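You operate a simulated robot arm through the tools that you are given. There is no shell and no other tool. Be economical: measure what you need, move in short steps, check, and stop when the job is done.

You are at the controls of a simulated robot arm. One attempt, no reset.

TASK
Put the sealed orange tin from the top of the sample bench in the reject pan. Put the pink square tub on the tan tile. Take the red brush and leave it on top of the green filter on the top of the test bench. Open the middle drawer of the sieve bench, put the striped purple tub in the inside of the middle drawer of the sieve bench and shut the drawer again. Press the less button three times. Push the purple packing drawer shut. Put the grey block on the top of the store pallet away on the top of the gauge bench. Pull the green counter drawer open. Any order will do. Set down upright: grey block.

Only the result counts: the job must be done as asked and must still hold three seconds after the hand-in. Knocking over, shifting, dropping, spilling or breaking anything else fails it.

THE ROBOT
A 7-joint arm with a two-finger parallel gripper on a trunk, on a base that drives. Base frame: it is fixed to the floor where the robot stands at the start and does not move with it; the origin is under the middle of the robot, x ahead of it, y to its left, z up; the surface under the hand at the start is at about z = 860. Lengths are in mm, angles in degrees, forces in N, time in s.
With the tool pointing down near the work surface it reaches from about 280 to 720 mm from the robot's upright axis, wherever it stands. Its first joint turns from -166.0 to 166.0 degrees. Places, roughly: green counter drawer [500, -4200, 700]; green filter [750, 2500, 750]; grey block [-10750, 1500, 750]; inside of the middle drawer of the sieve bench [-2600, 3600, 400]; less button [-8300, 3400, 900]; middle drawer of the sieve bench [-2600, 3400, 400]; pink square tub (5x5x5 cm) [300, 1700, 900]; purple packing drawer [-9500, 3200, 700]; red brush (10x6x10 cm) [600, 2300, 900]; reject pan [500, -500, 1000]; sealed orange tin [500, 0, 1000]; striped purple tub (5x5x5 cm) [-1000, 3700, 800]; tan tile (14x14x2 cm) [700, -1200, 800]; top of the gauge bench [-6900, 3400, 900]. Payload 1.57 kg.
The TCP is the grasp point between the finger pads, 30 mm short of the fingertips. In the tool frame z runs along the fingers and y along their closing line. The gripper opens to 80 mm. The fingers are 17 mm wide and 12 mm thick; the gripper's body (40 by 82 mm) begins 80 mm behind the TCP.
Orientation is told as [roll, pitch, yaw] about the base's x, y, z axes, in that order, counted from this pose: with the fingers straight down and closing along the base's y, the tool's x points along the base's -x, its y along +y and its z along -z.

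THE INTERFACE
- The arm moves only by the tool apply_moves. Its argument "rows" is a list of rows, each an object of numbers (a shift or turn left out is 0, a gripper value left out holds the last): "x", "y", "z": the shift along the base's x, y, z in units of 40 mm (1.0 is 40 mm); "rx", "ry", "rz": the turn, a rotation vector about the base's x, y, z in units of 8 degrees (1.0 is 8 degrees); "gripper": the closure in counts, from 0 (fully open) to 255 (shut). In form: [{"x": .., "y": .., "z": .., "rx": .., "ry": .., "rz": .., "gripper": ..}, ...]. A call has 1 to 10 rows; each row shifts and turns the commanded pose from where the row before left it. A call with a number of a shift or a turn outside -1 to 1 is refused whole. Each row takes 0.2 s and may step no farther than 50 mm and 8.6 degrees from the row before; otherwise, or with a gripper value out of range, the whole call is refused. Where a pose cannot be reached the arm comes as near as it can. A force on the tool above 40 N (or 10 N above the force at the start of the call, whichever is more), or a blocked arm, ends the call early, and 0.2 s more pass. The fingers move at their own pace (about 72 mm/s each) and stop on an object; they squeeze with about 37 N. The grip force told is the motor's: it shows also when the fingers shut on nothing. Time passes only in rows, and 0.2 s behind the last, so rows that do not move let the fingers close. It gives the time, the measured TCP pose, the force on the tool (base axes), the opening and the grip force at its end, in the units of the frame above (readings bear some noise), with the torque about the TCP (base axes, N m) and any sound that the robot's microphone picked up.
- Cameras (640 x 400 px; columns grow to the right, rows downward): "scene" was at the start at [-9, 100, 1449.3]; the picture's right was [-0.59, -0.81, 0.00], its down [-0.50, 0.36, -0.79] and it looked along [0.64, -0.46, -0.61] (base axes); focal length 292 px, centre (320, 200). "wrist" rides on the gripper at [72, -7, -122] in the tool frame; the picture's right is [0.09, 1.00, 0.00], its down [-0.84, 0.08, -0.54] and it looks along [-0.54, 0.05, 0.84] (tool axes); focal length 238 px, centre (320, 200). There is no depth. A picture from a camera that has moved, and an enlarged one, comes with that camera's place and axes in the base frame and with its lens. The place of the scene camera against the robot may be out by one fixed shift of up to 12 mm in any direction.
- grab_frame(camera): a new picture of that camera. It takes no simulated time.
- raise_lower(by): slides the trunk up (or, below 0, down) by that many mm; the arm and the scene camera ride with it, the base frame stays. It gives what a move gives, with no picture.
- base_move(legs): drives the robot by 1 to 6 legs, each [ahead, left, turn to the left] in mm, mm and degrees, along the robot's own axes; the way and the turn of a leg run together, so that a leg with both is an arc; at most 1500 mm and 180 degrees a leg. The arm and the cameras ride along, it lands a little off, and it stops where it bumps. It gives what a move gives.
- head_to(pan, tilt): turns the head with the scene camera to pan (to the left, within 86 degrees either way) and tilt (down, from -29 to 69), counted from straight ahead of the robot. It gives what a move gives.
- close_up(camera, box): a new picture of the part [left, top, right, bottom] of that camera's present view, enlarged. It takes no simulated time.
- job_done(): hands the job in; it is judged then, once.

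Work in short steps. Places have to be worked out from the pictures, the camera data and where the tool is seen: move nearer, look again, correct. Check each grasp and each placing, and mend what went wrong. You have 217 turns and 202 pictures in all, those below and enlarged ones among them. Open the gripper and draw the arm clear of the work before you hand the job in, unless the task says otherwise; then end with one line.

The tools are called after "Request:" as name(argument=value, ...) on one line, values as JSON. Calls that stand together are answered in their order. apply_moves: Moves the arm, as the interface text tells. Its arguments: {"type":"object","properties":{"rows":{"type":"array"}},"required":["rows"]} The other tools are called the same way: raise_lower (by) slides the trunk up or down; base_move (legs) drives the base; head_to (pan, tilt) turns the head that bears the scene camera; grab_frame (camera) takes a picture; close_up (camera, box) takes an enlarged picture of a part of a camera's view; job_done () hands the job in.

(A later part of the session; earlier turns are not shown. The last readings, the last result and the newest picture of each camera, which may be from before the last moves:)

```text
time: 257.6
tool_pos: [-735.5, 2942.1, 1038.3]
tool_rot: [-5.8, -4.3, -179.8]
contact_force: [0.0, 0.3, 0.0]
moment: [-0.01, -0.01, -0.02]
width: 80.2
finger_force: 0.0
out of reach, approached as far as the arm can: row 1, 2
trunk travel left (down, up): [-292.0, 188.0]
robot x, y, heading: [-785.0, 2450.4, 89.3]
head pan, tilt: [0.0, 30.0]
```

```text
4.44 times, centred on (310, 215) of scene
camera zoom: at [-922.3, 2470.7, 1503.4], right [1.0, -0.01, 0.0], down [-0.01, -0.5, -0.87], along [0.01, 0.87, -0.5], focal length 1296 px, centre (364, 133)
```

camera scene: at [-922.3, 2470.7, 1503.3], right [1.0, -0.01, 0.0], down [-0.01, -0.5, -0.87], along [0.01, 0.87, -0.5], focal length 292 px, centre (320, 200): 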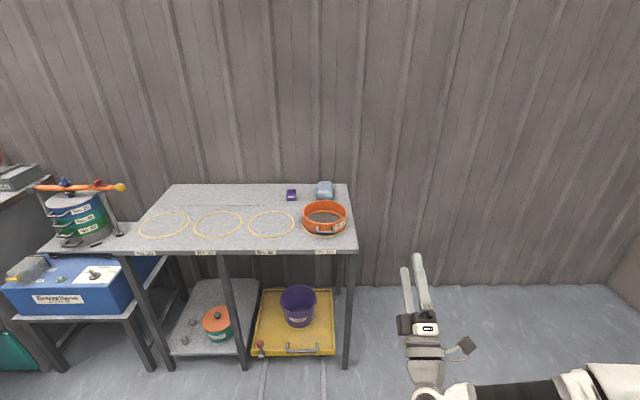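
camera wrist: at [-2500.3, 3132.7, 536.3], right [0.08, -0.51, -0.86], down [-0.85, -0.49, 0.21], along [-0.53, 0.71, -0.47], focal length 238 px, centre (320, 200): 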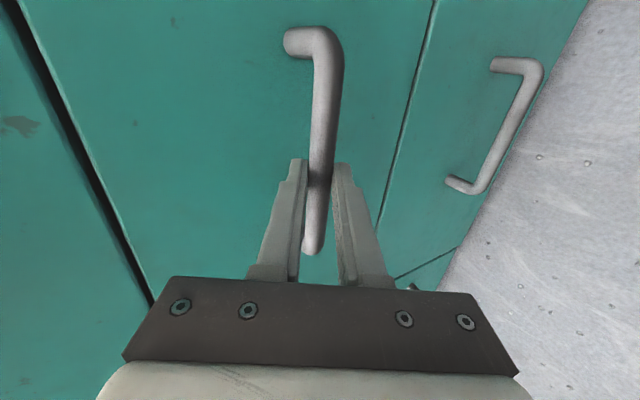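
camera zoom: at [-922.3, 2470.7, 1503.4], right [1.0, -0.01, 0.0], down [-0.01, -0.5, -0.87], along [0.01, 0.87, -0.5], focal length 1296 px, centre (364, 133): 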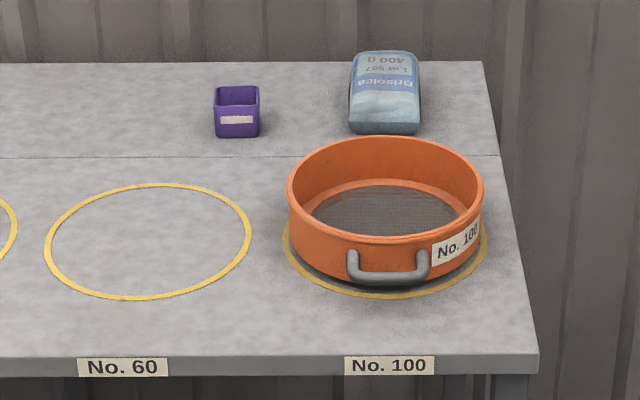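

I level the tool, then turn to the test bench for the brush.

Request:
apply_moves(rows=[{"rx": -0.72, "ry": -0.54, "z": 1}, {"y": -1}, {"y": -1}, {"y": -1}])

Request:
base_move(legs=[[0, 0, -89.5], [600, 0, 0]])

Request:
head_to(pan=10, tilt=35)

Request:
grab_frame(camera="scene")

```text
time: 258.6
tool_pos: [-735.3, 2821.9, 1078.7]
tool_rot: [-0.1, -0.1, -180.0]
contact_force: [0.0, 1.2, -0.5]
moment: [-0.01, 0.03, 0.0]
width: 79.6
finger_force: 0.1
trunk travel left (down, up): [-292.0, 188.0]
robot x, y, heading: [-780.4, 2446.8, 89.3]
head pan, tilt: [0.0, 30.0]
```

```text
time: 268.1
tool_pos: [187.8, 2398.6, 1077.5]
tool_rot: [-0.1, -0.1, 90.2]
contact_force: [-0.4, 0.0, 0.2]
moment: [0.01, 0.02, 0.0]
width: 80.1
finger_force: 0.1
trunk travel left (down, up): [-292.0, 188.0]
robot x, y, heading: [-183.6, 2442.9, -0.3]
head pan, tilt: [0.0, 30.0]
```

```text
time: 268.9
tool_pos: [187.6, 2399.5, 1078.5]
tool_rot: [-0.1, -0.1, 90.3]
contact_force: [0.3, 0.4, 0.3]
moment: [0.01, 0.02, -0.01]
width: 80.1
finger_force: 0.1
trunk travel left (down, up): [-292.0, 188.0]
robot x, y, heading: [-183.7, 2444.2, -0.4]
head pan, tilt: [10.0, 35.0]
```

```text
133 pictures are left
camera scene: at [-176.9, 2610.5, 1495.6], right [0.17, -0.99, 0.0], down [-0.57, -0.1, -0.82], along [0.81, 0.14, -0.57], focal length 292 px, centre (320, 200)
```

scene: 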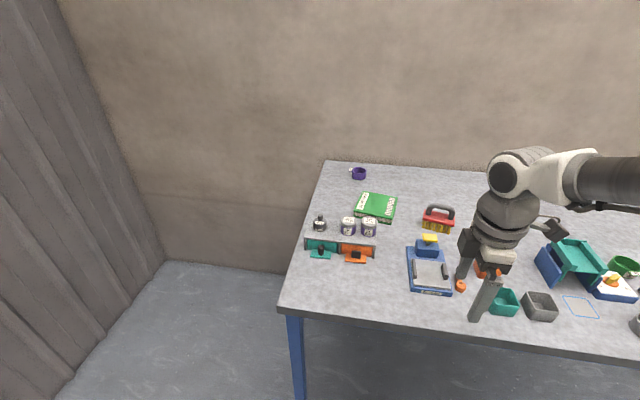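

Brush near (627,2342), filter near (663,2548). I move in and look with the wrist camera.

Request:
base_move(legs=[[195, 0, 0]])

Request:
apply_moves(rows=[{"x": 0.9, "y": -0.2}, {"x": 0.9, "y": -0.2}, {"x": 0.9, "y": -0.2}, {"x": 0.9, "y": -0.2}, {"x": 0.9}, {"x": 0.9}])

Request:
grab_frame(camera="wrist")

Request:
grab_frame(camera="scene")

```text
time: 270.8
tool_pos: [382.1, 2396.1, 1078.9]
tool_rot: [-0.2, -0.1, 90.2]
contact_force: [0.1, 0.3, -0.8]
moment: [0.01, 0.0, 0.02]
width: 79.9
finger_force: 0.0
trunk travel left (down, up): [-292.0, 188.0]
robot x, y, heading: [7.3, 2445.4, -0.4]
head pan, tilt: [10.0, 35.0]
```

```text
time: 272.1
tool_pos: [598.8, 2365.1, 1078.5]
tool_rot: [-0.2, -0.1, 90.3]
contact_force: [-1.1, -0.2, -0.1]
moment: [0.0, -0.01, 0.0]
width: 80.0
finger_force: 0.0
trunk travel left (down, up): [-292.0, 188.0]
robot x, y, heading: [8.1, 2441.6, -0.5]
head pan, tilt: [10.0, 35.0]
```

```text
132 pictures are left
camera wrist: at [605.6, 2293.0, 1200.2], right [-1.0, -0.1, 0.0], down [-0.08, 0.84, 0.54], along [-0.05, 0.54, -0.84], focal length 238 px, centre (320, 200)
```

wrist: 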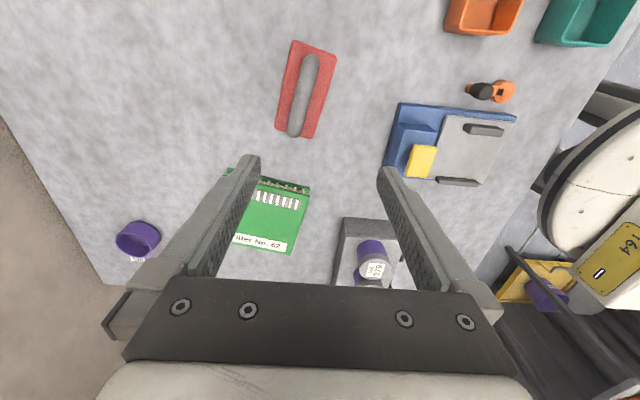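

```text
131 pictures are left
camera scene: at [16.7, 2609.2, 1495.6], right [0.17, -0.99, 0.0], down [-0.57, -0.1, -0.82], along [0.81, 0.14, -0.57], focal length 292 px, centre (320, 200)
```

scene: 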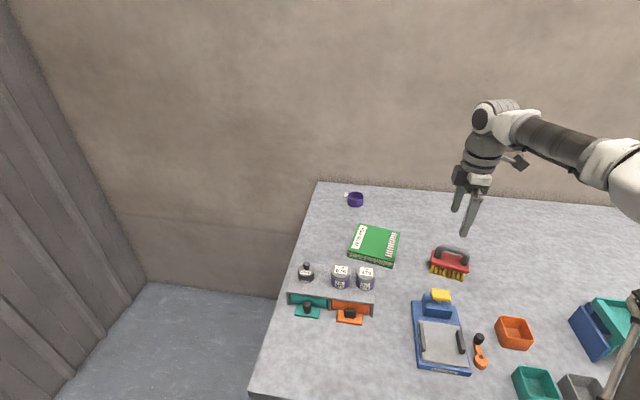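

Handle centred near (618,2335), tilted ~10°. I move above it, rotate -10°, and descend to 1010 to check.

Request:
apply_moves(rows=[{"x": 0.45, "y": -0.75, "rz": -0.65}, {"rz": -0.6, "z": -0.8}, {"z": -0.9}])

Request:
grab_frame(camera="wrist")

Request:
close_up(camera="scene", box=[330, 200, 500, 310])

```text
time: 272.9
tool_pos: [615.8, 2334.0, 1010.5]
tool_rot: [0.0, -0.1, 80.2]
contact_force: [-0.2, -0.5, -0.7]
moment: [0.02, -0.03, 0.0]
width: 79.9
finger_force: 0.0
trunk travel left (down, up): [-292.0, 188.0]
robot x, y, heading: [7.1, 2444.0, -0.2]
head pan, tilt: [10.0, 35.0]
```

```text
130 pictures are left
camera wrist: at [609.4, 2262.0, 1131.7], right [-1.0, 0.08, 0.0], down [0.07, 0.84, 0.54], along [0.05, 0.54, -0.84], focal length 238 px, centre (320, 200)
```

wrist: 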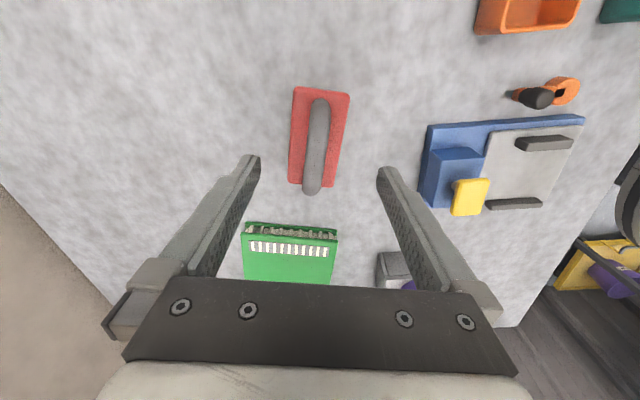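

```text
3.64 times, centred on (415, 255) of scene
camera zoom: at [16.7, 2609.2, 1495.6], right [0.17, -0.99, 0.0], down [-0.57, -0.1, -0.82], along [0.81, 0.14, -0.57], focal length 1060 px, centre (-26, 0)
```

zoom: 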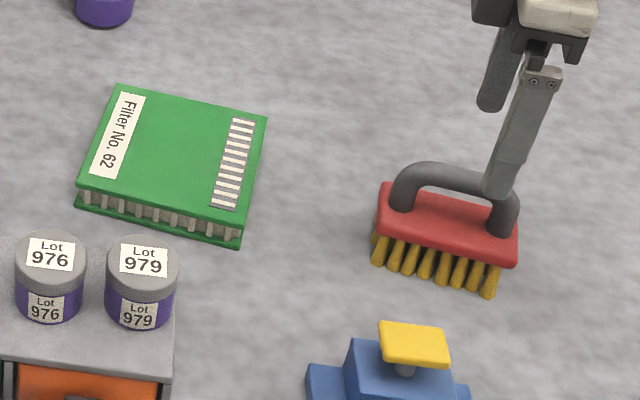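

Aligned. I descend to ~942 around the handle and close.

Request:
apply_moves(rows=[{"x": 0.08, "y": -0.05, "z": -0.9}, {"z": -0.8}, {"gripper": 255}, {}, {}, {}])

Request:
grab_frame(camera="wrist")

Request:
close_up(camera="scene", box=[330, 200, 500, 310])

```text
time: 274.4
tool_pos: [617.7, 2333.0, 943.2]
tool_rot: [-0.2, 0.0, 80.1]
contact_force: [0.0, 0.2, 0.8]
moment: [0.0, -0.01, -0.02]
width: 17.2
finger_force: 32.3
trunk travel left (down, up): [-292.0, 188.0]
robot x, y, heading: [13.5, 2445.1, -0.6]
head pan, tilt: [10.0, 35.0]
```

```text
128 pictures are left
camera wrist: at [612.3, 2260.2, 1064.7], right [-1.0, 0.08, 0.0], down [0.06, 0.84, 0.54], along [0.04, 0.54, -0.84], focal length 238 px, centre (320, 200)
```

wrist: 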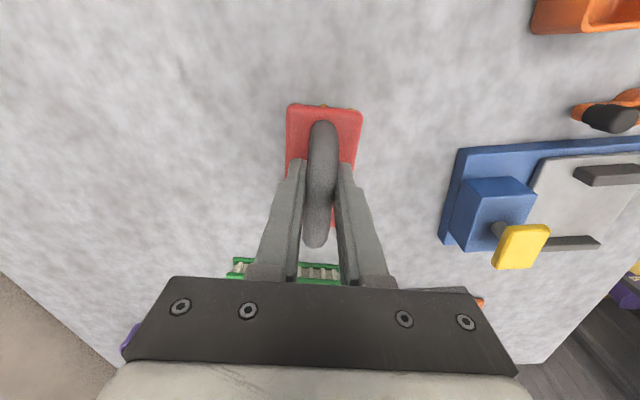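

```text
3.64 times, centred on (415, 255) of scene
camera zoom: at [16.8, 2609.2, 1495.5], right [0.17, -0.99, 0.0], down [-0.57, -0.1, -0.82], along [0.81, 0.14, -0.57], focal length 1060 px, centre (-26, 0)
```

zoom: 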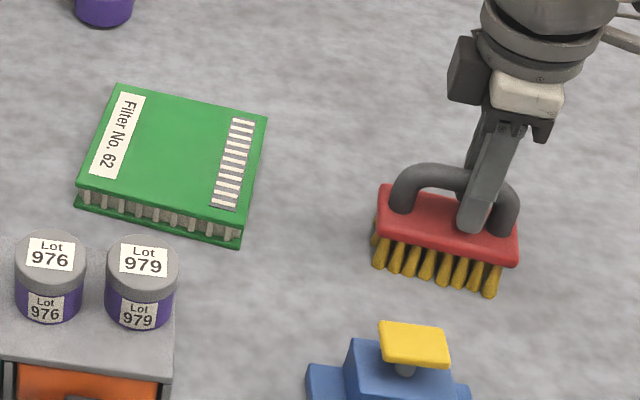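

Handle gripped (17 mm). I lift and move above the filter (centre ≈(672,2525)).

Request:
apply_moves(rows=[{"z": 0.5}, {"z": 1}, {"z": 1}, {"y": 0.9, "x": 0.27}, {"y": 0.9, "x": 0.27}, {"y": 0.9, "x": 0.27}, {"y": 0.9, "x": 0.27}, {"y": 0.9, "x": 0.27}])

Request:
grab_frame(camera="wrist")

Request:
close_up(camera="scene", box=[290, 160, 500, 310])

```text
time: 276.1
tool_pos: [672.3, 2515.5, 1043.3]
tool_rot: [0.0, 0.0, 80.2]
contact_force: [-0.1, 0.1, -1.5]
moment: [0.02, -0.02, 0.0]
width: 17.1
finger_force: 32.4
trunk travel left (down, up): [-292.0, 188.0]
robot x, y, heading: [10.3, 2440.7, -0.3]
head pan, tilt: [10.0, 35.0]
```

```text
126 pictures are left
camera wrist: at [666.6, 2441.7, 1164.9], right [-1.0, 0.08, 0.0], down [0.06, 0.84, 0.54], along [0.04, 0.54, -0.84], focal length 238 px, centre (320, 200)
```

wrist: 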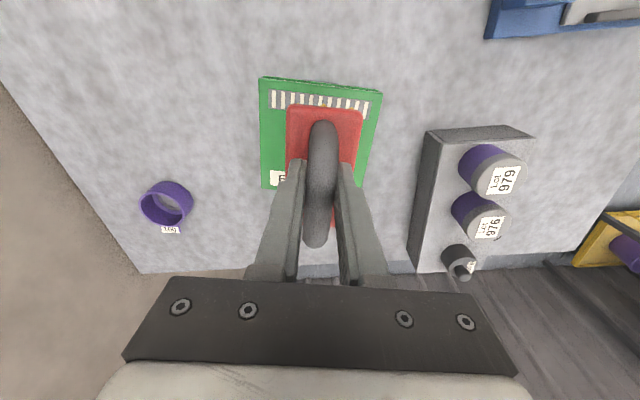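

```text
2.67 times, centred on (395, 235) of scene
camera zoom: at [16.8, 2609.1, 1495.6], right [0.17, -0.99, 0.0], down [-0.57, -0.1, -0.82], along [0.81, 0.14, -0.57], focal length 777 px, centre (120, 107)
```

zoom: 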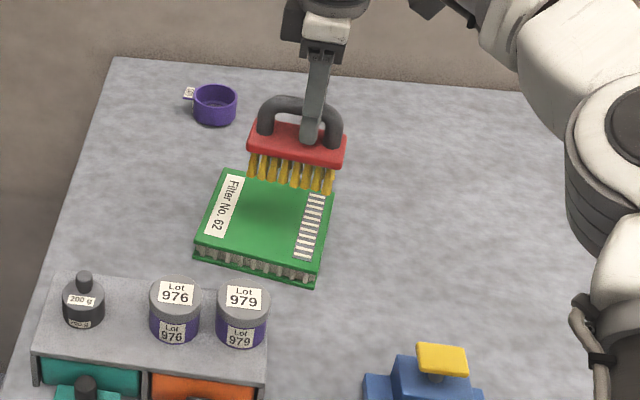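

Filter centre computed at (678,2538). I correct and lower to just above contact.

Request:
apply_moves(rows=[{"x": 0.14, "y": 0.32}, {"z": -0.8}, {"z": -0.5}, {"z": -0.2}])

Request:
close_up(camera="scene", box=[290, 160, 500, 310])

```text
time: 277.1
tool_pos: [676.5, 2518.6, 983.2]
tool_rot: [-0.2, -0.2, 80.2]
contact_force: [0.6, 0.5, -1.6]
moment: [-0.01, -0.01, -0.01]
width: 17.2
finger_force: 32.6
out of reach, approached as far as the arm can: row 1
trunk travel left (down, up): [-292.0, 188.0]
robot x, y, heading: [9.6, 2444.0, -0.4]
head pan, tilt: [10.0, 35.0]
```

```text
2.67 times, centred on (395, 235) of scene
camera zoom: at [16.9, 2609.2, 1495.6], right [0.17, -0.99, 0.0], down [-0.57, -0.1, -0.82], along [0.81, 0.14, -0.57], focal length 777 px, centre (120, 107)
```

zoom: 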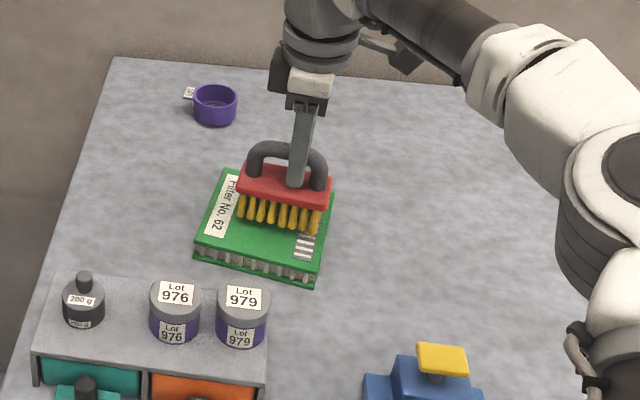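

Brush is well over the filter. I lower gently to contact.

Request:
apply_moves(rows=[{"z": -0.12}, {"z": -0.1}, {"z": -0.1}, {"z": -0.1}])

```text
time: 278.1
tool_pos: [675.8, 2520.1, 973.7]
tool_rot: [-0.7, -0.4, 80.1]
contact_force: [1.7, 0.8, 35.4]
moment: [-0.48, 0.11, 0.02]
width: 17.3
finger_force: 31.6
trunk travel left (down, up): [-292.0, 188.0]
robot x, y, heading: [6.9, 2443.5, -0.2]
head pan, tilt: [10.0, 35.0]
```

Contact with 35 N; I ease up 3 mm, open, and rise straight.

Request:
apply_moves(rows=[{"z": 0.12}, {"gripper": 190}, {}, {"gripper": 100}, {}, {"z": 0.6}, {"z": 1}, {"z": 1}])

Request:
close_up(camera="scene", box=[290, 160, 500, 310])

```text
time: 279.9
tool_pos: [673.6, 2513.0, 1064.9]
tool_rot: [-0.1, -0.3, 80.2]
contact_force: [0.9, -0.1, 0.4]
moment: [0.01, -0.02, 0.01]
width: 48.4
finger_force: 0.2
out of reach, approached as far as the arm can: row 8
trunk travel left (down, up): [-292.0, 188.0]
robot x, y, heading: [6.6, 2444.7, -0.2]
head pan, tilt: [10.0, 35.0]
```

```text
2.67 times, centred on (395, 235) of scene
camera zoom: at [16.6, 2609.3, 1495.5], right [0.17, -0.99, 0.0], down [-0.57, -0.1, -0.82], along [0.81, 0.14, -0.57], focal length 777 px, centre (120, 107)
```

zoom: 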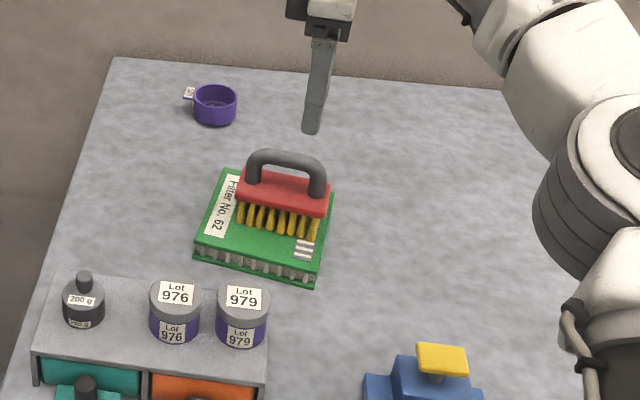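

Brush rests on the filter. I retract, back off, turn to the +y wall and approach the purple tub's table.

Request:
apply_moves(rows=[{"x": -0.9, "z": 0.3}, {"x": -0.9}, {"x": -0.9}, {"x": -0.9}, {"x": -0.9}, {"x": -0.9}, {"x": -0.9}, {"x": -0.7, "gripper": 0}])

Request:
base_move(legs=[[-1050, 0, 0], [0, 0, 90], [200, 0, 0]])

Request:
head_to(pan=0, tilt=30)

Request:
grab_frame(camera="scene")

```text
time: 281.8
tool_pos: [395.1, 2513.1, 1077.8]
tool_rot: [0.0, -0.2, 80.2]
contact_force: [-0.1, 0.2, 0.1]
moment: [0.02, -0.02, 0.01]
width: 79.9
finger_force: 0.0
trunk travel left (down, up): [-292.0, 188.0]
robot x, y, heading: [5.8, 2441.4, -0.5]
head pan, tilt: [10.0, 35.0]
```

```text
time: 295.6
tool_pos: [-1106.2, 3042.7, 1077.3]
tool_rot: [-0.1, -0.2, 169.9]
contact_force: [-0.5, -0.1, 0.1]
moment: [0.04, 0.0, 0.01]
width: 79.8
finger_force: 0.1
trunk travel left (down, up): [-292.0, 188.0]
robot x, y, heading: [-1041.6, 2655.1, 89.0]
head pan, tilt: [10.0, 35.0]
```

```text
time: 296.3
tool_pos: [-1106.2, 3043.9, 1076.6]
tool_rot: [-0.1, -0.1, 169.8]
contact_force: [0.5, 0.6, -0.7]
moment: [0.02, 0.0, 0.02]
width: 80.0
finger_force: 0.1
trunk travel left (down, up): [-292.0, 188.0]
robot x, y, heading: [-1043.5, 2656.5, 89.1]
head pan, tilt: [0.0, 30.0]
```

```text
122 pictures are left
camera scene: at [-1179.1, 2678.3, 1503.3], right [1.0, -0.01, 0.0], down [-0.01, -0.5, -0.87], along [0.01, 0.87, -0.5], focal length 292 px, centre (320, 200)
```

scene: 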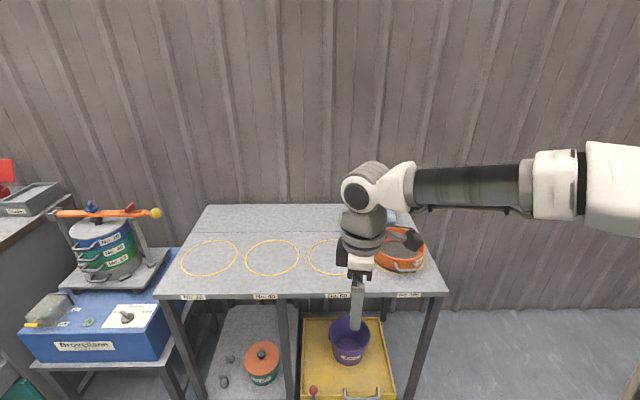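

Table edge at y≈3248. I approach 290 mm and extend the arm above the tub area.

Request:
base_move(legs=[[290, 0, 0]])

Request:
apply_moves(rows=[{"y": 1, "x": 0.3}, {"y": 1, "x": 0.3}, {"y": 1, "x": 0.3}, {"y": 1, "x": 0.3}])

Request:
grab_frame(camera="wrist")

Request:
grab_frame(camera="scene")

```text
time: 298.8
tool_pos: [-1102.5, 3333.2, 1077.8]
tool_rot: [-0.1, -0.1, 169.9]
contact_force: [-0.3, -0.3, -0.2]
moment: [0.01, -0.02, 0.02]
width: 79.8
finger_force: 0.1
trunk travel left (down, up): [-292.0, 188.0]
robot x, y, heading: [-1036.7, 2946.4, 88.8]
head pan, tilt: [0.0, 30.0]
```

```text
time: 299.8
tool_pos: [-1053.0, 3492.2, 1077.7]
tool_rot: [-0.2, -0.1, 169.7]
contact_force: [-0.7, 0.4, -0.3]
moment: [0.01, 0.03, 0.03]
width: 80.1
finger_force: 0.0
trunk travel left (down, up): [-292.0, 188.0]
robot x, y, heading: [-1032.7, 2947.7, 89.1]
head pan, tilt: [0.0, 30.0]
```

```text
121 pictures are left
camera wrist: at [-981.6, 3486.6, 1198.8], right [-0.09, -1.0, 0.0], down [-0.84, 0.07, 0.54], along [-0.54, 0.05, -0.84], focal length 238 px, centre (320, 200)
```

wrist: 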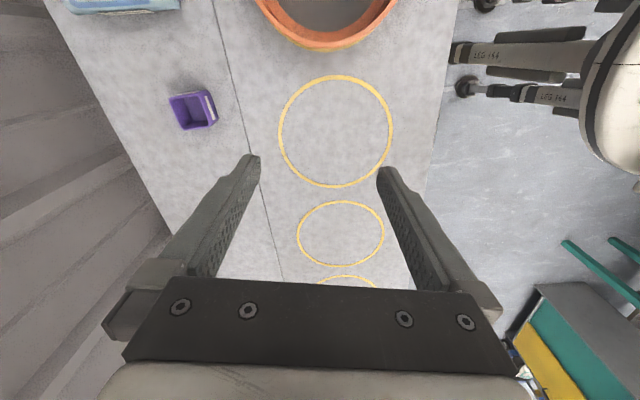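

```text
120 pictures are left
camera scene: at [-1174.7, 2968.8, 1503.4], right [1.0, -0.01, 0.0], down [-0.01, -0.5, -0.87], along [0.01, 0.87, -0.5], focal length 292 px, centre (320, 200)
```

scene: 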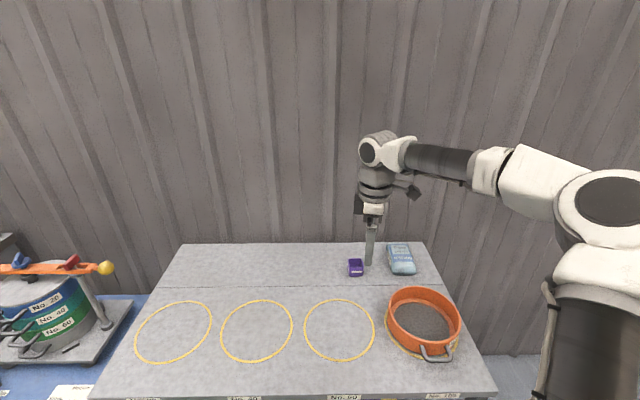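

Intersection suggests the table is lower (~780) and the tub near (-1040,3680). I advance the base 80 mm and look from closer.

Request:
base_move(legs=[[80, 0, 0]])

Request:
apply_moves(rows=[{"y": 0.8, "z": -0.5}, {"y": 0.8, "z": -0.5}, {"z": -0.8}, {"z": -0.8}])

Request:
grab_frame(camera="wrist")

Request:
grab_frame(camera="scene")

```text
time: 300.6
tool_pos: [-1053.9, 3495.3, 1077.3]
tool_rot: [-0.1, -0.1, 169.7]
contact_force: [0.7, -0.5, 0.6]
moment: [-0.03, 0.03, 0.02]
width: 80.0
finger_force: 0.1
trunk travel left (down, up): [-292.0, 188.0]
robot x, y, heading: [-1034.2, 2947.1, 89.2]
head pan, tilt: [0.0, 30.0]
stopped in leg 1: the robot was blocked; the commanded pose is now the measured one
```

```text
time: 301.6
tool_pos: [-1053.0, 3560.4, 974.0]
tool_rot: [-0.1, -0.1, 169.8]
contact_force: [-0.6, -0.7, 0.9]
moment: [0.01, 0.0, 0.04]
width: 79.8
finger_force: 0.1
trunk travel left (down, up): [-292.0, 188.0]
robot x, y, heading: [-1032.6, 2945.8, 89.4]
head pan, tilt: [0.0, 30.0]
```

```text
119 pictures are left
camera wrist: at [-981.7, 3553.1, 1095.6], right [-0.09, -1.0, 0.0], down [-0.84, 0.07, 0.54], along [-0.54, 0.05, -0.84], focal length 238 px, centre (320, 200)
```

wrist: 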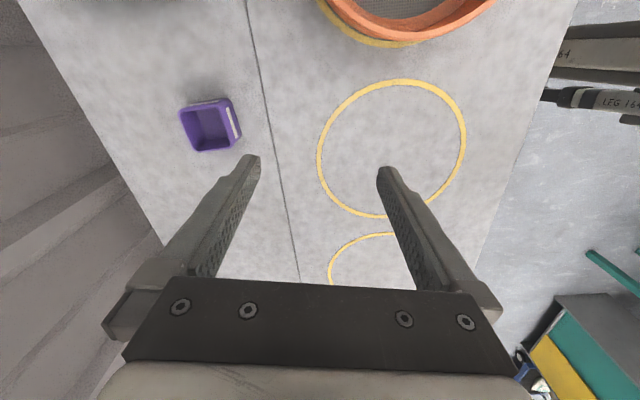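

```text
118 pictures are left
camera scene: at [-1174.7, 2971.2, 1503.4], right [1.0, -0.01, 0.0], down [-0.01, -0.5, -0.87], along [0.01, 0.87, -0.5], focal length 292 px, centre (320, 200)
```

scene: 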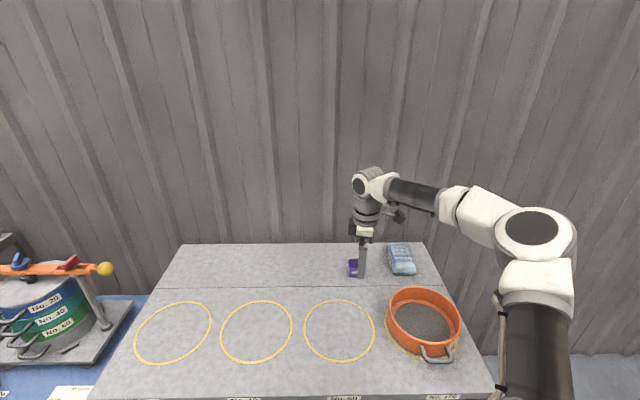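

The base is blocked by the cart below. Tub computed near (-1036,3667), just ~720 mm away; I test whether the arm reaches.

Request:
apply_moves(rows=[{"y": 0.7, "x": 0.2, "z": -0.3}, {"y": 0.7, "x": 0.2, "z": -0.3}, {"y": 0.7}, {"y": 0.5}])

Request:
grab_frame(camera="wrist")

```text
time: 302.6
tool_pos: [-1034.2, 3654.3, 949.0]
tool_rot: [-0.2, 0.0, 169.7]
contact_force: [-0.5, -0.3, -0.2]
moment: [-0.02, 0.04, -0.01]
width: 79.9
finger_force: 0.0
out of reach, approached as far as the arm can: row 4
trunk travel left (down, up): [-292.0, 188.0]
robot x, y, heading: [-1033.9, 2947.2, 89.0]
head pan, tilt: [0.0, 30.0]
```

```text
117 pictures are left
camera wrist: at [-963.1, 3648.1, 1070.7], right [-0.09, -1.0, 0.0], down [-0.84, 0.07, 0.54], along [-0.54, 0.05, -0.84], focal length 238 px, centre (320, 200)
```

wrist: 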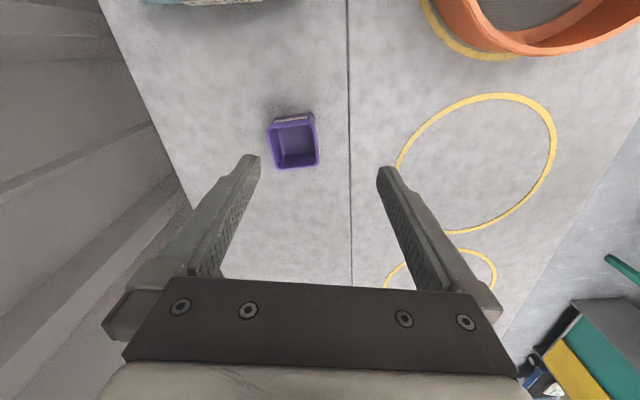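

The tub is ~25 mm beyond reach. I turn the fingers to close along x and later tilt the tool slightly forward to gain reach.

Request:
apply_moves(rows=[{"rz": -1, "y": -0.5}, {"rz": -1}, {"rz": -1}, {"rz": -1}, {"rz": -1}, {"rz": -1}, {"rz": -1}, {"rz": -1}, {"rz": -1}, {"rz": -1}])

Request:
apply_moves(rows=[{"rx": 1}, {"rx": 1, "y": 0.3}, {"y": 0.4, "gripper": 25}])

Request:
grab_frame(camera="wrist")

```text
time: 304.8
tool_pos: [-1036.3, 3635.9, 950.6]
tool_rot: [-0.2, -0.1, 89.7]
contact_force: [-0.4, 0.2, -0.2]
moment: [-0.01, 0.04, 0.03]
width: 79.9
finger_force: 0.1
trunk travel left (down, up): [-292.0, 188.0]
robot x, y, heading: [-1038.3, 2947.3, 89.2]
head pan, tilt: [0.0, 30.0]
```

```text
time: 305.6
tool_pos: [-1036.3, 3663.7, 949.6]
tool_rot: [-0.1, -16.2, 89.7]
contact_force: [0.2, 0.2, 0.0]
moment: [0.0, 0.02, 0.03]
width: 72.3
finger_force: 0.0
trunk travel left (down, up): [-292.0, 188.0]
robot x, y, heading: [-1035.2, 2947.3, 89.3]
head pan, tilt: [0.0, 30.0]
```

```text
116 pictures are left
camera wrist: at [-1029.4, 3560.1, 1045.9], right [-1.0, -0.08, -0.03], down [-0.08, 0.65, 0.75], along [-0.05, 0.75, -0.66], focal length 238 px, centre (320, 200)
```

wrist: 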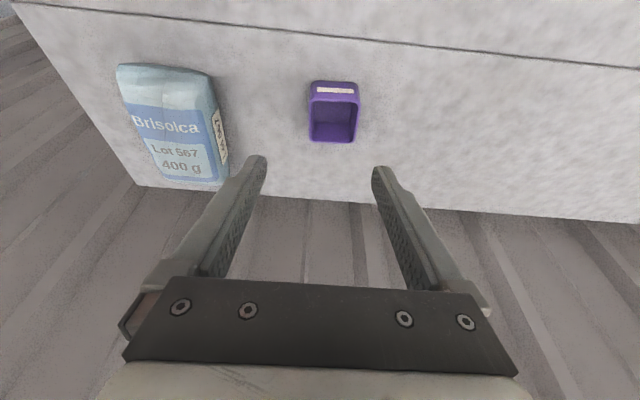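

Tub rim near (-1046,3680,~835). I align and lower the trunk 85 mm, then check.

Request:
apply_moves(rows=[{"x": -0.22, "y": 0.33}])

Request:
raise_lower(by=-75)

Request:
grab_frame(camera="wrist")

```text
time: 305.9
tool_pos: [-1046.0, 3676.5, 948.9]
tool_rot: [-0.2, -16.1, 89.8]
contact_force: [0.5, 0.0, 0.6]
moment: [0.05, 0.0, -0.02]
width: 72.0
finger_force: 0.0
trunk travel left (down, up): [-292.0, 188.0]
robot x, y, heading: [-1034.1, 2950.8, 89.3]
head pan, tilt: [0.0, 30.0]
```

```text
time: 307.1
tool_pos: [-1043.8, 3676.1, 874.5]
tool_rot: [0.0, -16.1, 89.8]
contact_force: [0.0, -0.8, -0.6]
moment: [-0.01, 0.04, 0.01]
width: 72.1
finger_force: 0.0
trunk travel left (down, up): [-217.0, 263.0]
robot x, y, heading: [-1035.3, 2950.5, 89.2]
head pan, tilt: [0.0, 30.0]
```

```text
115 pictures are left
camera wrist: at [-1038.5, 3573.2, 971.3], right [-1.0, -0.08, -0.03], down [-0.08, 0.65, 0.75], along [-0.05, 0.75, -0.66], focal length 238 px, centre (320, 200)
```

wrist: 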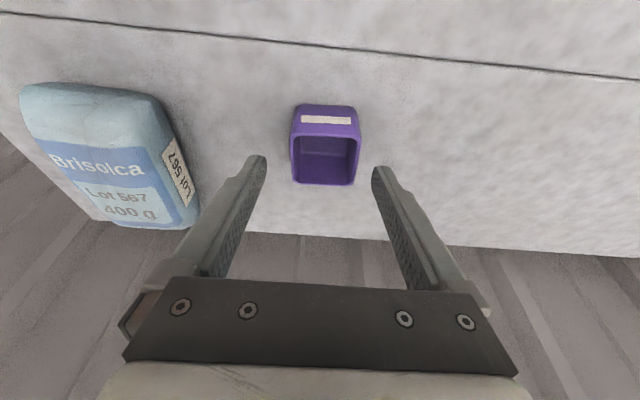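

Tub rim at (-1048,3678,840). I lower 46 mm and grip.

Request:
apply_moves(rows=[{"x": -0.1, "y": 0.05}])

Request:
raise_lower(by=-46)

Request:
apply_moves(rows=[{"gripper": 255}, {}, {}, {}])

Request:
grab_frame(camera="wrist")

```text
time: 307.5
tool_pos: [-1047.9, 3677.9, 874.7]
tool_rot: [-0.1, -16.1, 89.8]
contact_force: [-0.4, 0.3, -0.6]
moment: [-0.01, 0.01, -0.02]
width: 72.3
finger_force: 0.2
trunk travel left (down, up): [-217.0, 263.0]
robot x, y, heading: [-1037.7, 2949.1, 89.1]
head pan, tilt: [0.0, 30.0]
```

```text
time: 308.4
tool_pos: [-1048.5, 3676.9, 830.5]
tool_rot: [0.0, -16.3, 89.8]
contact_force: [-0.2, -3.2, 14.7]
moment: [-0.07, 0.53, 0.16]
width: 71.5
finger_force: 0.0
trunk travel left (down, up): [-171.0, 309.0]
robot x, y, heading: [-1034.7, 2951.5, 89.1]
head pan, tilt: [0.0, 30.0]
```

```text
time: 309.4
tool_pos: [-1049.4, 3678.2, 831.8]
tool_rot: [0.0, -16.4, 89.8]
contact_force: [-6.9, 1.5, 25.2]
moment: [0.02, 0.48, -0.03]
width: 47.6
finger_force: 37.5
trunk travel left (down, up): [-171.0, 309.0]
robot x, y, heading: [-1039.1, 2945.6, 89.0]
head pan, tilt: [0.0, 30.0]
```

```text
114 pictures are left
camera wrist: at [-1043.3, 3574.4, 927.7], right [-1.0, -0.09, -0.03], down [-0.08, 0.65, 0.76], along [-0.05, 0.75, -0.65], focal length 238 px, centre (320, 200)
```

wrist: 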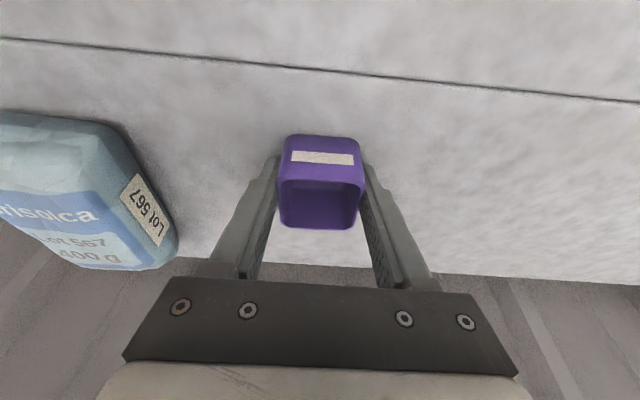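

Tub gripped (47.6 mm), fingertips touching the table (z≈800). I lift with the trunk, then retract and untilt.

Request:
raise_lower(by=240)

Request:
apply_moves(rows=[{"y": -0.9, "rx": -1}, {"y": -0.9, "rx": -1}, {"y": -0.9}, {"y": -0.9}, {"y": -0.9}, {"y": -0.9}, {"y": -0.9}, {"y": -0.9}])

Request:
base_move(legs=[[-490, 0, 0], [0, 1450, 0]])

Request:
head_to(pan=0, tilt=40)

Request:
grab_frame(camera="scene")

```text
time: 311.9
tool_pos: [-1048.6, 3677.3, 1067.8]
tool_rot: [0.0, -16.0, 89.9]
contact_force: [-0.4, -1.0, 0.0]
moment: [-0.01, -0.02, -0.03]
width: 47.4
finger_force: 36.8
trunk travel left (down, up): [-411.0, 69.0]
robot x, y, heading: [-1037.0, 2947.0, 89.1]
head pan, tilt: [0.0, 30.0]
```

```text
time: 313.6
tool_pos: [-1047.4, 3389.7, 1067.8]
tool_rot: [-0.1, -0.1, 89.7]
contact_force: [-0.1, 0.0, -0.2]
moment: [0.0, -0.02, 0.0]
width: 47.6
finger_force: 37.1
trunk travel left (down, up): [-411.0, 69.0]
robot x, y, heading: [-1033.1, 2947.8, 89.1]
head pan, tilt: [0.0, 30.0]
```

```text
time: 327.9
tool_pos: [-2504.9, 2920.7, 1067.1]
tool_rot: [-0.2, -0.1, 90.2]
contact_force: [0.0, 0.4, -0.7]
moment: [-0.03, 0.03, -0.01]
width: 47.4
finger_force: 36.8
trunk travel left (down, up): [-411.0, 69.0]
robot x, y, heading: [-2488.2, 2480.9, 89.4]
head pan, tilt: [0.0, 30.0]
```

```text
time: 328.6
tool_pos: [-2504.7, 2921.2, 1066.8]
tool_rot: [-0.3, -0.1, 90.3]
contact_force: [-0.3, -0.6, -0.9]
moment: [0.02, -0.01, 0.0]
width: 47.2
finger_force: 37.3
trunk travel left (down, up): [-411.0, 69.0]
robot x, y, heading: [-2488.4, 2478.2, 89.3]
head pan, tilt: [0.0, 40.0]
```

```text
113 pictures are left
camera scene: at [-2628.3, 2495.6, 1607.0], right [1.0, -0.01, 0.0], down [-0.01, -0.64, -0.77], along [0.01, 0.77, -0.64], focal length 292 px, centre (320, 200)
```

scene: 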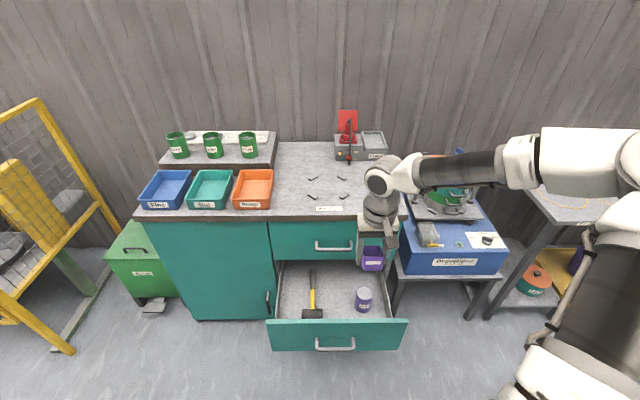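

The drawer has a free spot between hammer and tin. I move the base nearer, extend over the drawer at height, and look with the wrist.

Request:
base_move(legs=[[100, 60, 0]])

Request:
apply_moves(rows=[{"y": 0.9}, {"y": 0.9}, {"y": 0.5}])

Request:
raise_lower(by=-200)

Request:
grab_frame(camera="wrist")

Request:
grab_frame(camera="scene")

```text
time: 330.0
tool_pos: [-2563.3, 3022.4, 1067.9]
tool_rot: [-0.1, -0.1, 90.2]
contact_force: [-0.2, 0.3, 0.0]
moment: [-0.03, 0.0, -0.02]
width: 47.6
finger_force: 37.2
trunk travel left (down, up): [-411.0, 69.0]
robot x, y, heading: [-2547.9, 2575.5, 89.6]
head pan, tilt: [0.0, 40.0]
```

```text
time: 330.8
tool_pos: [-2563.2, 3113.4, 1066.7]
tool_rot: [-0.2, 0.0, 90.1]
contact_force: [-0.1, 0.5, 0.2]
moment: [-0.01, 0.0, -0.02]
width: 47.1
finger_force: 37.2
trunk travel left (down, up): [-411.0, 69.0]
robot x, y, heading: [-2548.2, 2574.5, 89.3]
head pan, tilt: [0.0, 40.0]
```

```text
time: 332.9
tool_pos: [-2562.6, 3112.5, 867.6]
tool_rot: [-0.2, -0.1, 90.2]
contact_force: [-0.7, 0.2, -0.2]
moment: [0.04, -0.02, -0.02]
width: 47.4
finger_force: 37.5
trunk travel left (down, up): [-211.0, 269.0]
robot x, y, heading: [-2544.6, 2580.2, 89.4]
head pan, tilt: [0.0, 40.0]
```

```text
112 pictures are left
camera wrist: at [-2556.4, 3041.2, 988.9], right [-1.0, -0.09, 0.0], down [-0.08, 0.84, 0.54], along [-0.05, 0.54, -0.84], focal length 238 px, centre (320, 200)
```

wrist: 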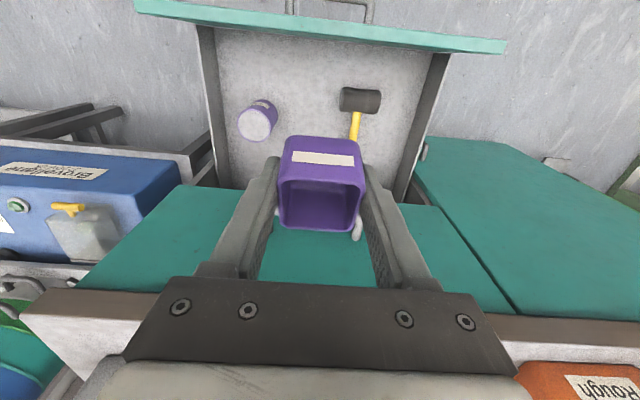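

```text
111 pictures are left
camera scene: at [-2686.9, 2596.3, 1407.0], right [1.0, -0.01, 0.0], down [-0.01, -0.64, -0.77], along [0.01, 0.77, -0.64], focal length 292 px, centre (320, 200)
```

scene: 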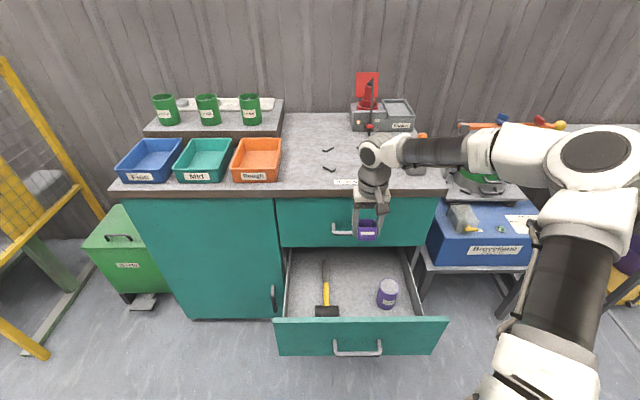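

Free gap centre about (-2535,3160). I shift there and lower the trunk fully, then look.

Request:
apply_moves(rows=[{"x": 0.7, "y": 0.5}, {"y": 0.6}])

Request:
raise_lower(by=-205)

Request:
grab_frame(camera="wrist")

```text
time: 333.5
tool_pos: [-2533.2, 3157.4, 867.7]
tool_rot: [-0.2, 0.1, 90.0]
contact_force: [-0.1, 0.1, -0.7]
moment: [-0.02, 0.0, -0.01]
width: 47.1
finger_force: 37.2
trunk travel left (down, up): [-211.0, 269.0]
robot x, y, heading: [-2547.1, 2578.8, 89.8]
head pan, tilt: [0.0, 40.0]
```

```text
time: 335.7
tool_pos: [-2535.5, 3157.5, 662.3]
tool_rot: [-0.3, -0.1, 90.2]
contact_force: [0.3, 0.2, -1.2]
moment: [0.03, 0.01, 0.0]
width: 47.1
finger_force: 37.2
trunk travel left (down, up): [-6.0, 474.0]
robot x, y, heading: [-2542.1, 2580.1, 89.5]
head pan, tilt: [0.0, 40.0]
```

```text
110 pictures are left
camera wrist: at [-2527.7, 3085.3, 784.5], right [-1.0, -0.09, 0.0], down [-0.08, 0.84, 0.54], along [-0.05, 0.54, -0.84], focal length 238 px, centre (320, 200)
```

wrist: 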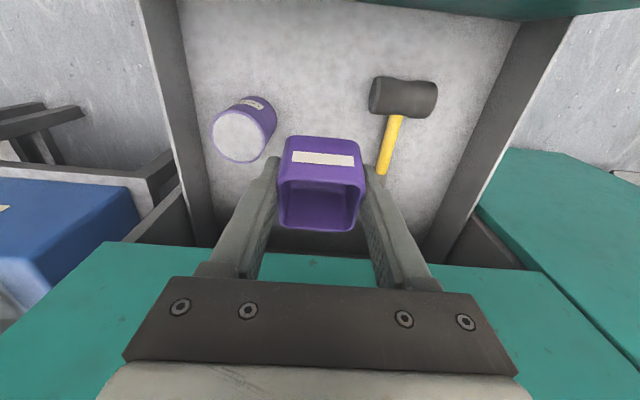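

Clear gap below. I lower the arm in steps.

Request:
apply_moves(rows=[{"z": -0.8}, {"z": -0.8}, {"z": -0.8}, {"z": -0.6}])

Request:
grab_frame(camera="wrist")

Request:
grab_frame(camera="scene")

```text
time: 336.7
tool_pos: [-2535.5, 3157.1, 542.9]
tool_rot: [-0.3, 0.0, 90.2]
contact_force: [-0.7, 0.1, -1.0]
moment: [-0.01, -0.02, -0.01]
width: 47.4
finger_force: 37.1
trunk travel left (down, up): [-6.0, 474.0]
robot x, y, heading: [-2544.6, 2579.9, 89.6]
head pan, tilt: [0.0, 40.0]
```

```text
109 pictures are left
camera wrist: at [-2527.9, 3085.6, 664.9], right [-1.0, -0.1, 0.0], down [-0.08, 0.84, 0.54], along [-0.05, 0.54, -0.84], focal length 238 px, centre (320, 200)
```

wrist: 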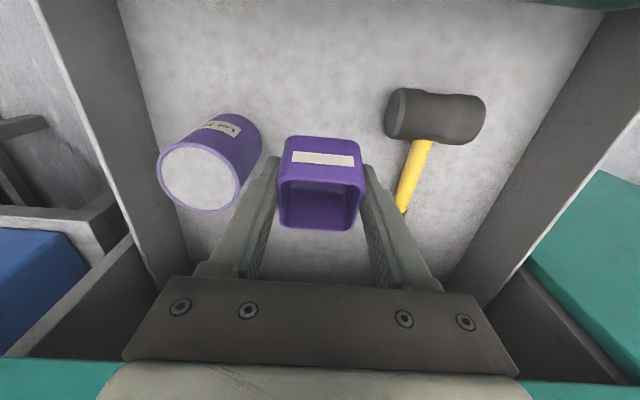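

```text
108 pictures are left
camera scene: at [-2686.9, 2596.3, 1202.0], right [1.0, -0.01, 0.0], down [-0.01, -0.64, -0.77], along [0.01, 0.77, -0.64], focal length 292 px, centre (320, 200)
```

scene: 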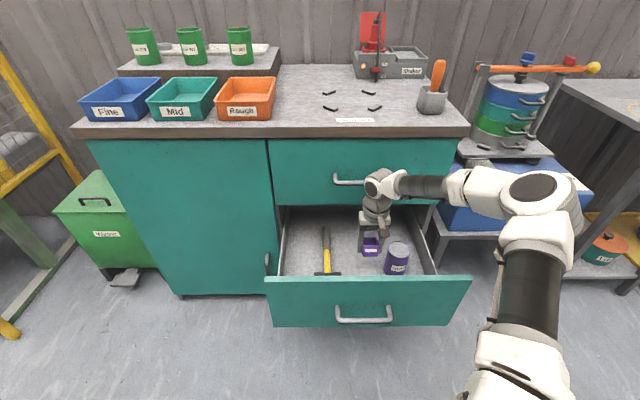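

Clear of the tin. I continue down gently until contact.

Request:
apply_moves(rows=[{"z": -0.6, "x": -0.08}, {"z": -0.4}, {"z": -0.3}, {"z": -0.2}, {"z": -0.2}, {"z": -0.2}, {"z": -0.2}])

```text
time: 338.3
tool_pos: [-2537.0, 3158.0, 458.0]
tool_rot: [-0.2, -0.2, 90.0]
contact_force: [0.2, 0.2, 0.3]
moment: [-0.03, 0.0, 0.01]
width: 47.6
finger_force: 37.4
trunk travel left (down, up): [-6.0, 474.0]
robot x, y, heading: [-2551.8, 2580.5, 89.4]
head pan, tilt: [0.0, 40.0]
```

Request:
apply_moves(rows=[{"z": -0.15}, {"z": -0.15}, {"z": -0.15}, {"z": -0.15}, {"z": -0.15}])

Request:
grab_frame(camera="wrist")

```text
time: 339.5
tool_pos: [-2537.8, 3158.1, 428.7]
tool_rot: [-0.2, -0.1, 90.2]
contact_force: [0.0, -0.1, -0.4]
moment: [-0.02, 0.04, 0.03]
width: 47.2
finger_force: 36.4
trunk travel left (down, up): [-6.0, 474.0]
robot x, y, heading: [-2550.0, 2576.1, 89.5]
head pan, tilt: [0.0, 40.0]
```

```text
107 pictures are left
camera wrist: at [-2530.9, 3085.1, 550.6], right [-1.0, -0.09, 0.0], down [-0.08, 0.84, 0.54], along [-0.05, 0.54, -0.84], focal length 238 px, centre (320, 200)
```

wrist: 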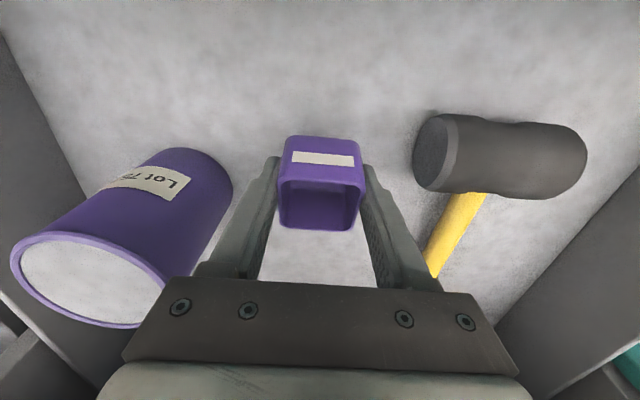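

Still no contact; I continue slowly.

Request:
apply_moves(rows=[{"z": -0.12}, {"z": -0.12}, {"z": -0.12}, {"z": -0.12}, {"z": -0.12}, {"z": -0.12}])

```text
time: 340.9
tool_pos: [-2537.9, 3158.1, 401.2]
tool_rot: [-0.1, -0.3, 90.1]
contact_force: [0.3, -0.6, 10.5]
moment: [0.22, 0.15, -0.01]
width: 47.1
finger_force: 36.6
trunk travel left (down, up): [-6.0, 474.0]
robot x, y, heading: [-2549.7, 2578.6, 89.5]
head pan, tilt: [0.0, 40.0]
```

Contact at TCP 401. I open moderately and rise straight up.

Request:
apply_moves(rows=[{"gripper": 170}, {}, {"gripper": 75}, {}, {"z": 0.6}, {"z": 0.8}, {"z": 0.8}, {"z": 0.8}, {"z": 0.8}, {"z": 0.8}])

Request:
apply_moves(rows=[{"z": 0.8}, {"z": 0.5}])

Request:
raise_lower(by=200)

Request:
grab_frame(camera="wrist")

```text
time: 343.1
tool_pos: [-2536.0, 3157.1, 583.8]
tool_rot: [-0.2, 0.0, 90.2]
contact_force: [0.6, 0.8, -0.2]
moment: [-0.03, -0.01, -0.03]
width: 56.4
finger_force: 0.1
trunk travel left (down, up): [-6.0, 474.0]
robot x, y, heading: [-2545.3, 2579.7, 89.6]
head pan, tilt: [0.0, 40.0]
```

```text
time: 343.7
tool_pos: [-2537.0, 3158.6, 636.3]
tool_rot: [-0.2, -0.1, 90.2]
contact_force: [0.0, 0.8, -0.4]
moment: [0.0, -0.03, -0.01]
width: 56.3
finger_force: 0.2
trunk travel left (down, up): [-6.0, 474.0]
robot x, y, heading: [-2545.2, 2580.3, 89.4]
head pan, tilt: [0.0, 40.0]
```

```text
time: 345.9
tool_pos: [-2537.2, 3157.3, 836.1]
tool_rot: [-0.2, -0.2, 90.2]
contact_force: [0.4, -0.4, 0.6]
moment: [0.0, -0.02, -0.05]
width: 56.4
finger_force: 0.0
trunk travel left (down, up): [-206.0, 274.0]
robot x, y, heading: [-2544.7, 2574.3, 89.6]
head pan, tilt: [0.0, 40.0]
```

```text
106 pictures are left
camera wrist: at [-2530.1, 3085.4, 957.6], right [-1.0, -0.09, 0.0], down [-0.08, 0.84, 0.54], along [-0.05, 0.54, -0.84], focal length 238 px, centre (320, 200)
```

wrist: 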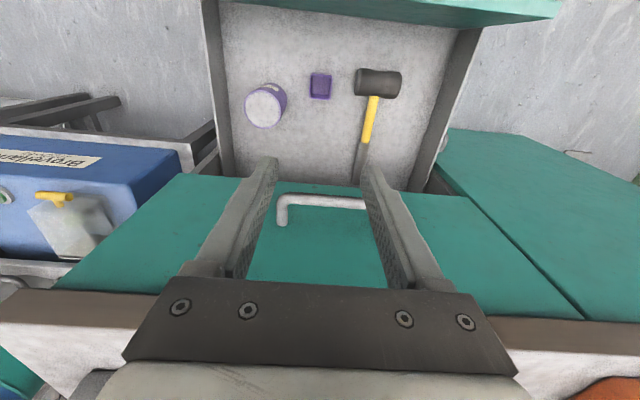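

Tub stands in the drawer. To shut it I back out, close the fingers and tilt the tool to ~30° below horizontal.

Request:
apply_moves(rows=[{"y": -1, "gripper": 255}, {"y": -1}, {"y": -1}, {"y": -1}, {"y": -1}])

Request:
base_move(legs=[[-60, 30, 0]])

Request:
apply_moves(rows=[{"rx": 1}, {"rx": 1}, {"rx": 1}, {"rx": 1}, {"rx": 1}, {"rx": 1}, {"rx": 1}, {"rx": 0.5}])

Request:
grab_frame(camera="scene")

```text
time: 347.1
tool_pos: [-2536.2, 2956.7, 835.2]
tool_rot: [-0.2, -0.1, 90.2]
contact_force: [1.0, -0.9, -0.2]
moment: [-0.02, 0.03, 0.01]
width: 0.0
finger_force: 21.3
trunk travel left (down, up): [-206.0, 274.0]
robot x, y, heading: [-2546.5, 2580.1, 89.8]
head pan, tilt: [0.0, 40.0]
```

```text
time: 348.2
tool_pos: [-2567.2, 2899.1, 836.1]
tool_rot: [-0.2, -0.1, 90.1]
contact_force: [0.0, 0.0, 0.4]
moment: [-0.03, 0.02, 0.0]
width: 0.0
finger_force: 20.6
trunk travel left (down, up): [-206.0, 274.0]
robot x, y, heading: [-2577.7, 2519.1, 89.4]
head pan, tilt: [0.0, 40.0]
```

```text
time: 350.0
tool_pos: [-2567.0, 2992.1, 845.2]
tool_rot: [-0.6, -59.4, 90.5]
contact_force: [-0.6, -0.8, -0.2]
moment: [-0.02, 0.01, -0.03]
width: 0.0
finger_force: 21.9
out of reach, approached as far as the arm can: row 4, 5, 6, 7, 8
trunk travel left (down, up): [-206.0, 274.0]
robot x, y, heading: [-2577.9, 2520.7, 89.5]
head pan, tilt: [0.0, 40.0]
```

```text
105 pictures are left
camera scene: at [-2717.3, 2536.7, 1402.1], right [1.0, -0.01, 0.0], down [-0.01, -0.64, -0.77], along [0.01, 0.77, -0.64], focal length 292 px, centre (320, 200)
```

scene: 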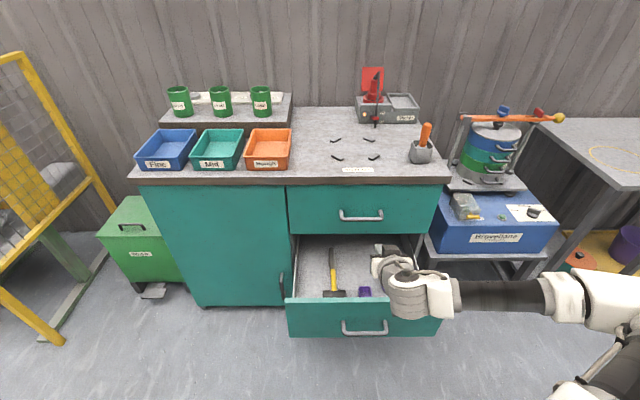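

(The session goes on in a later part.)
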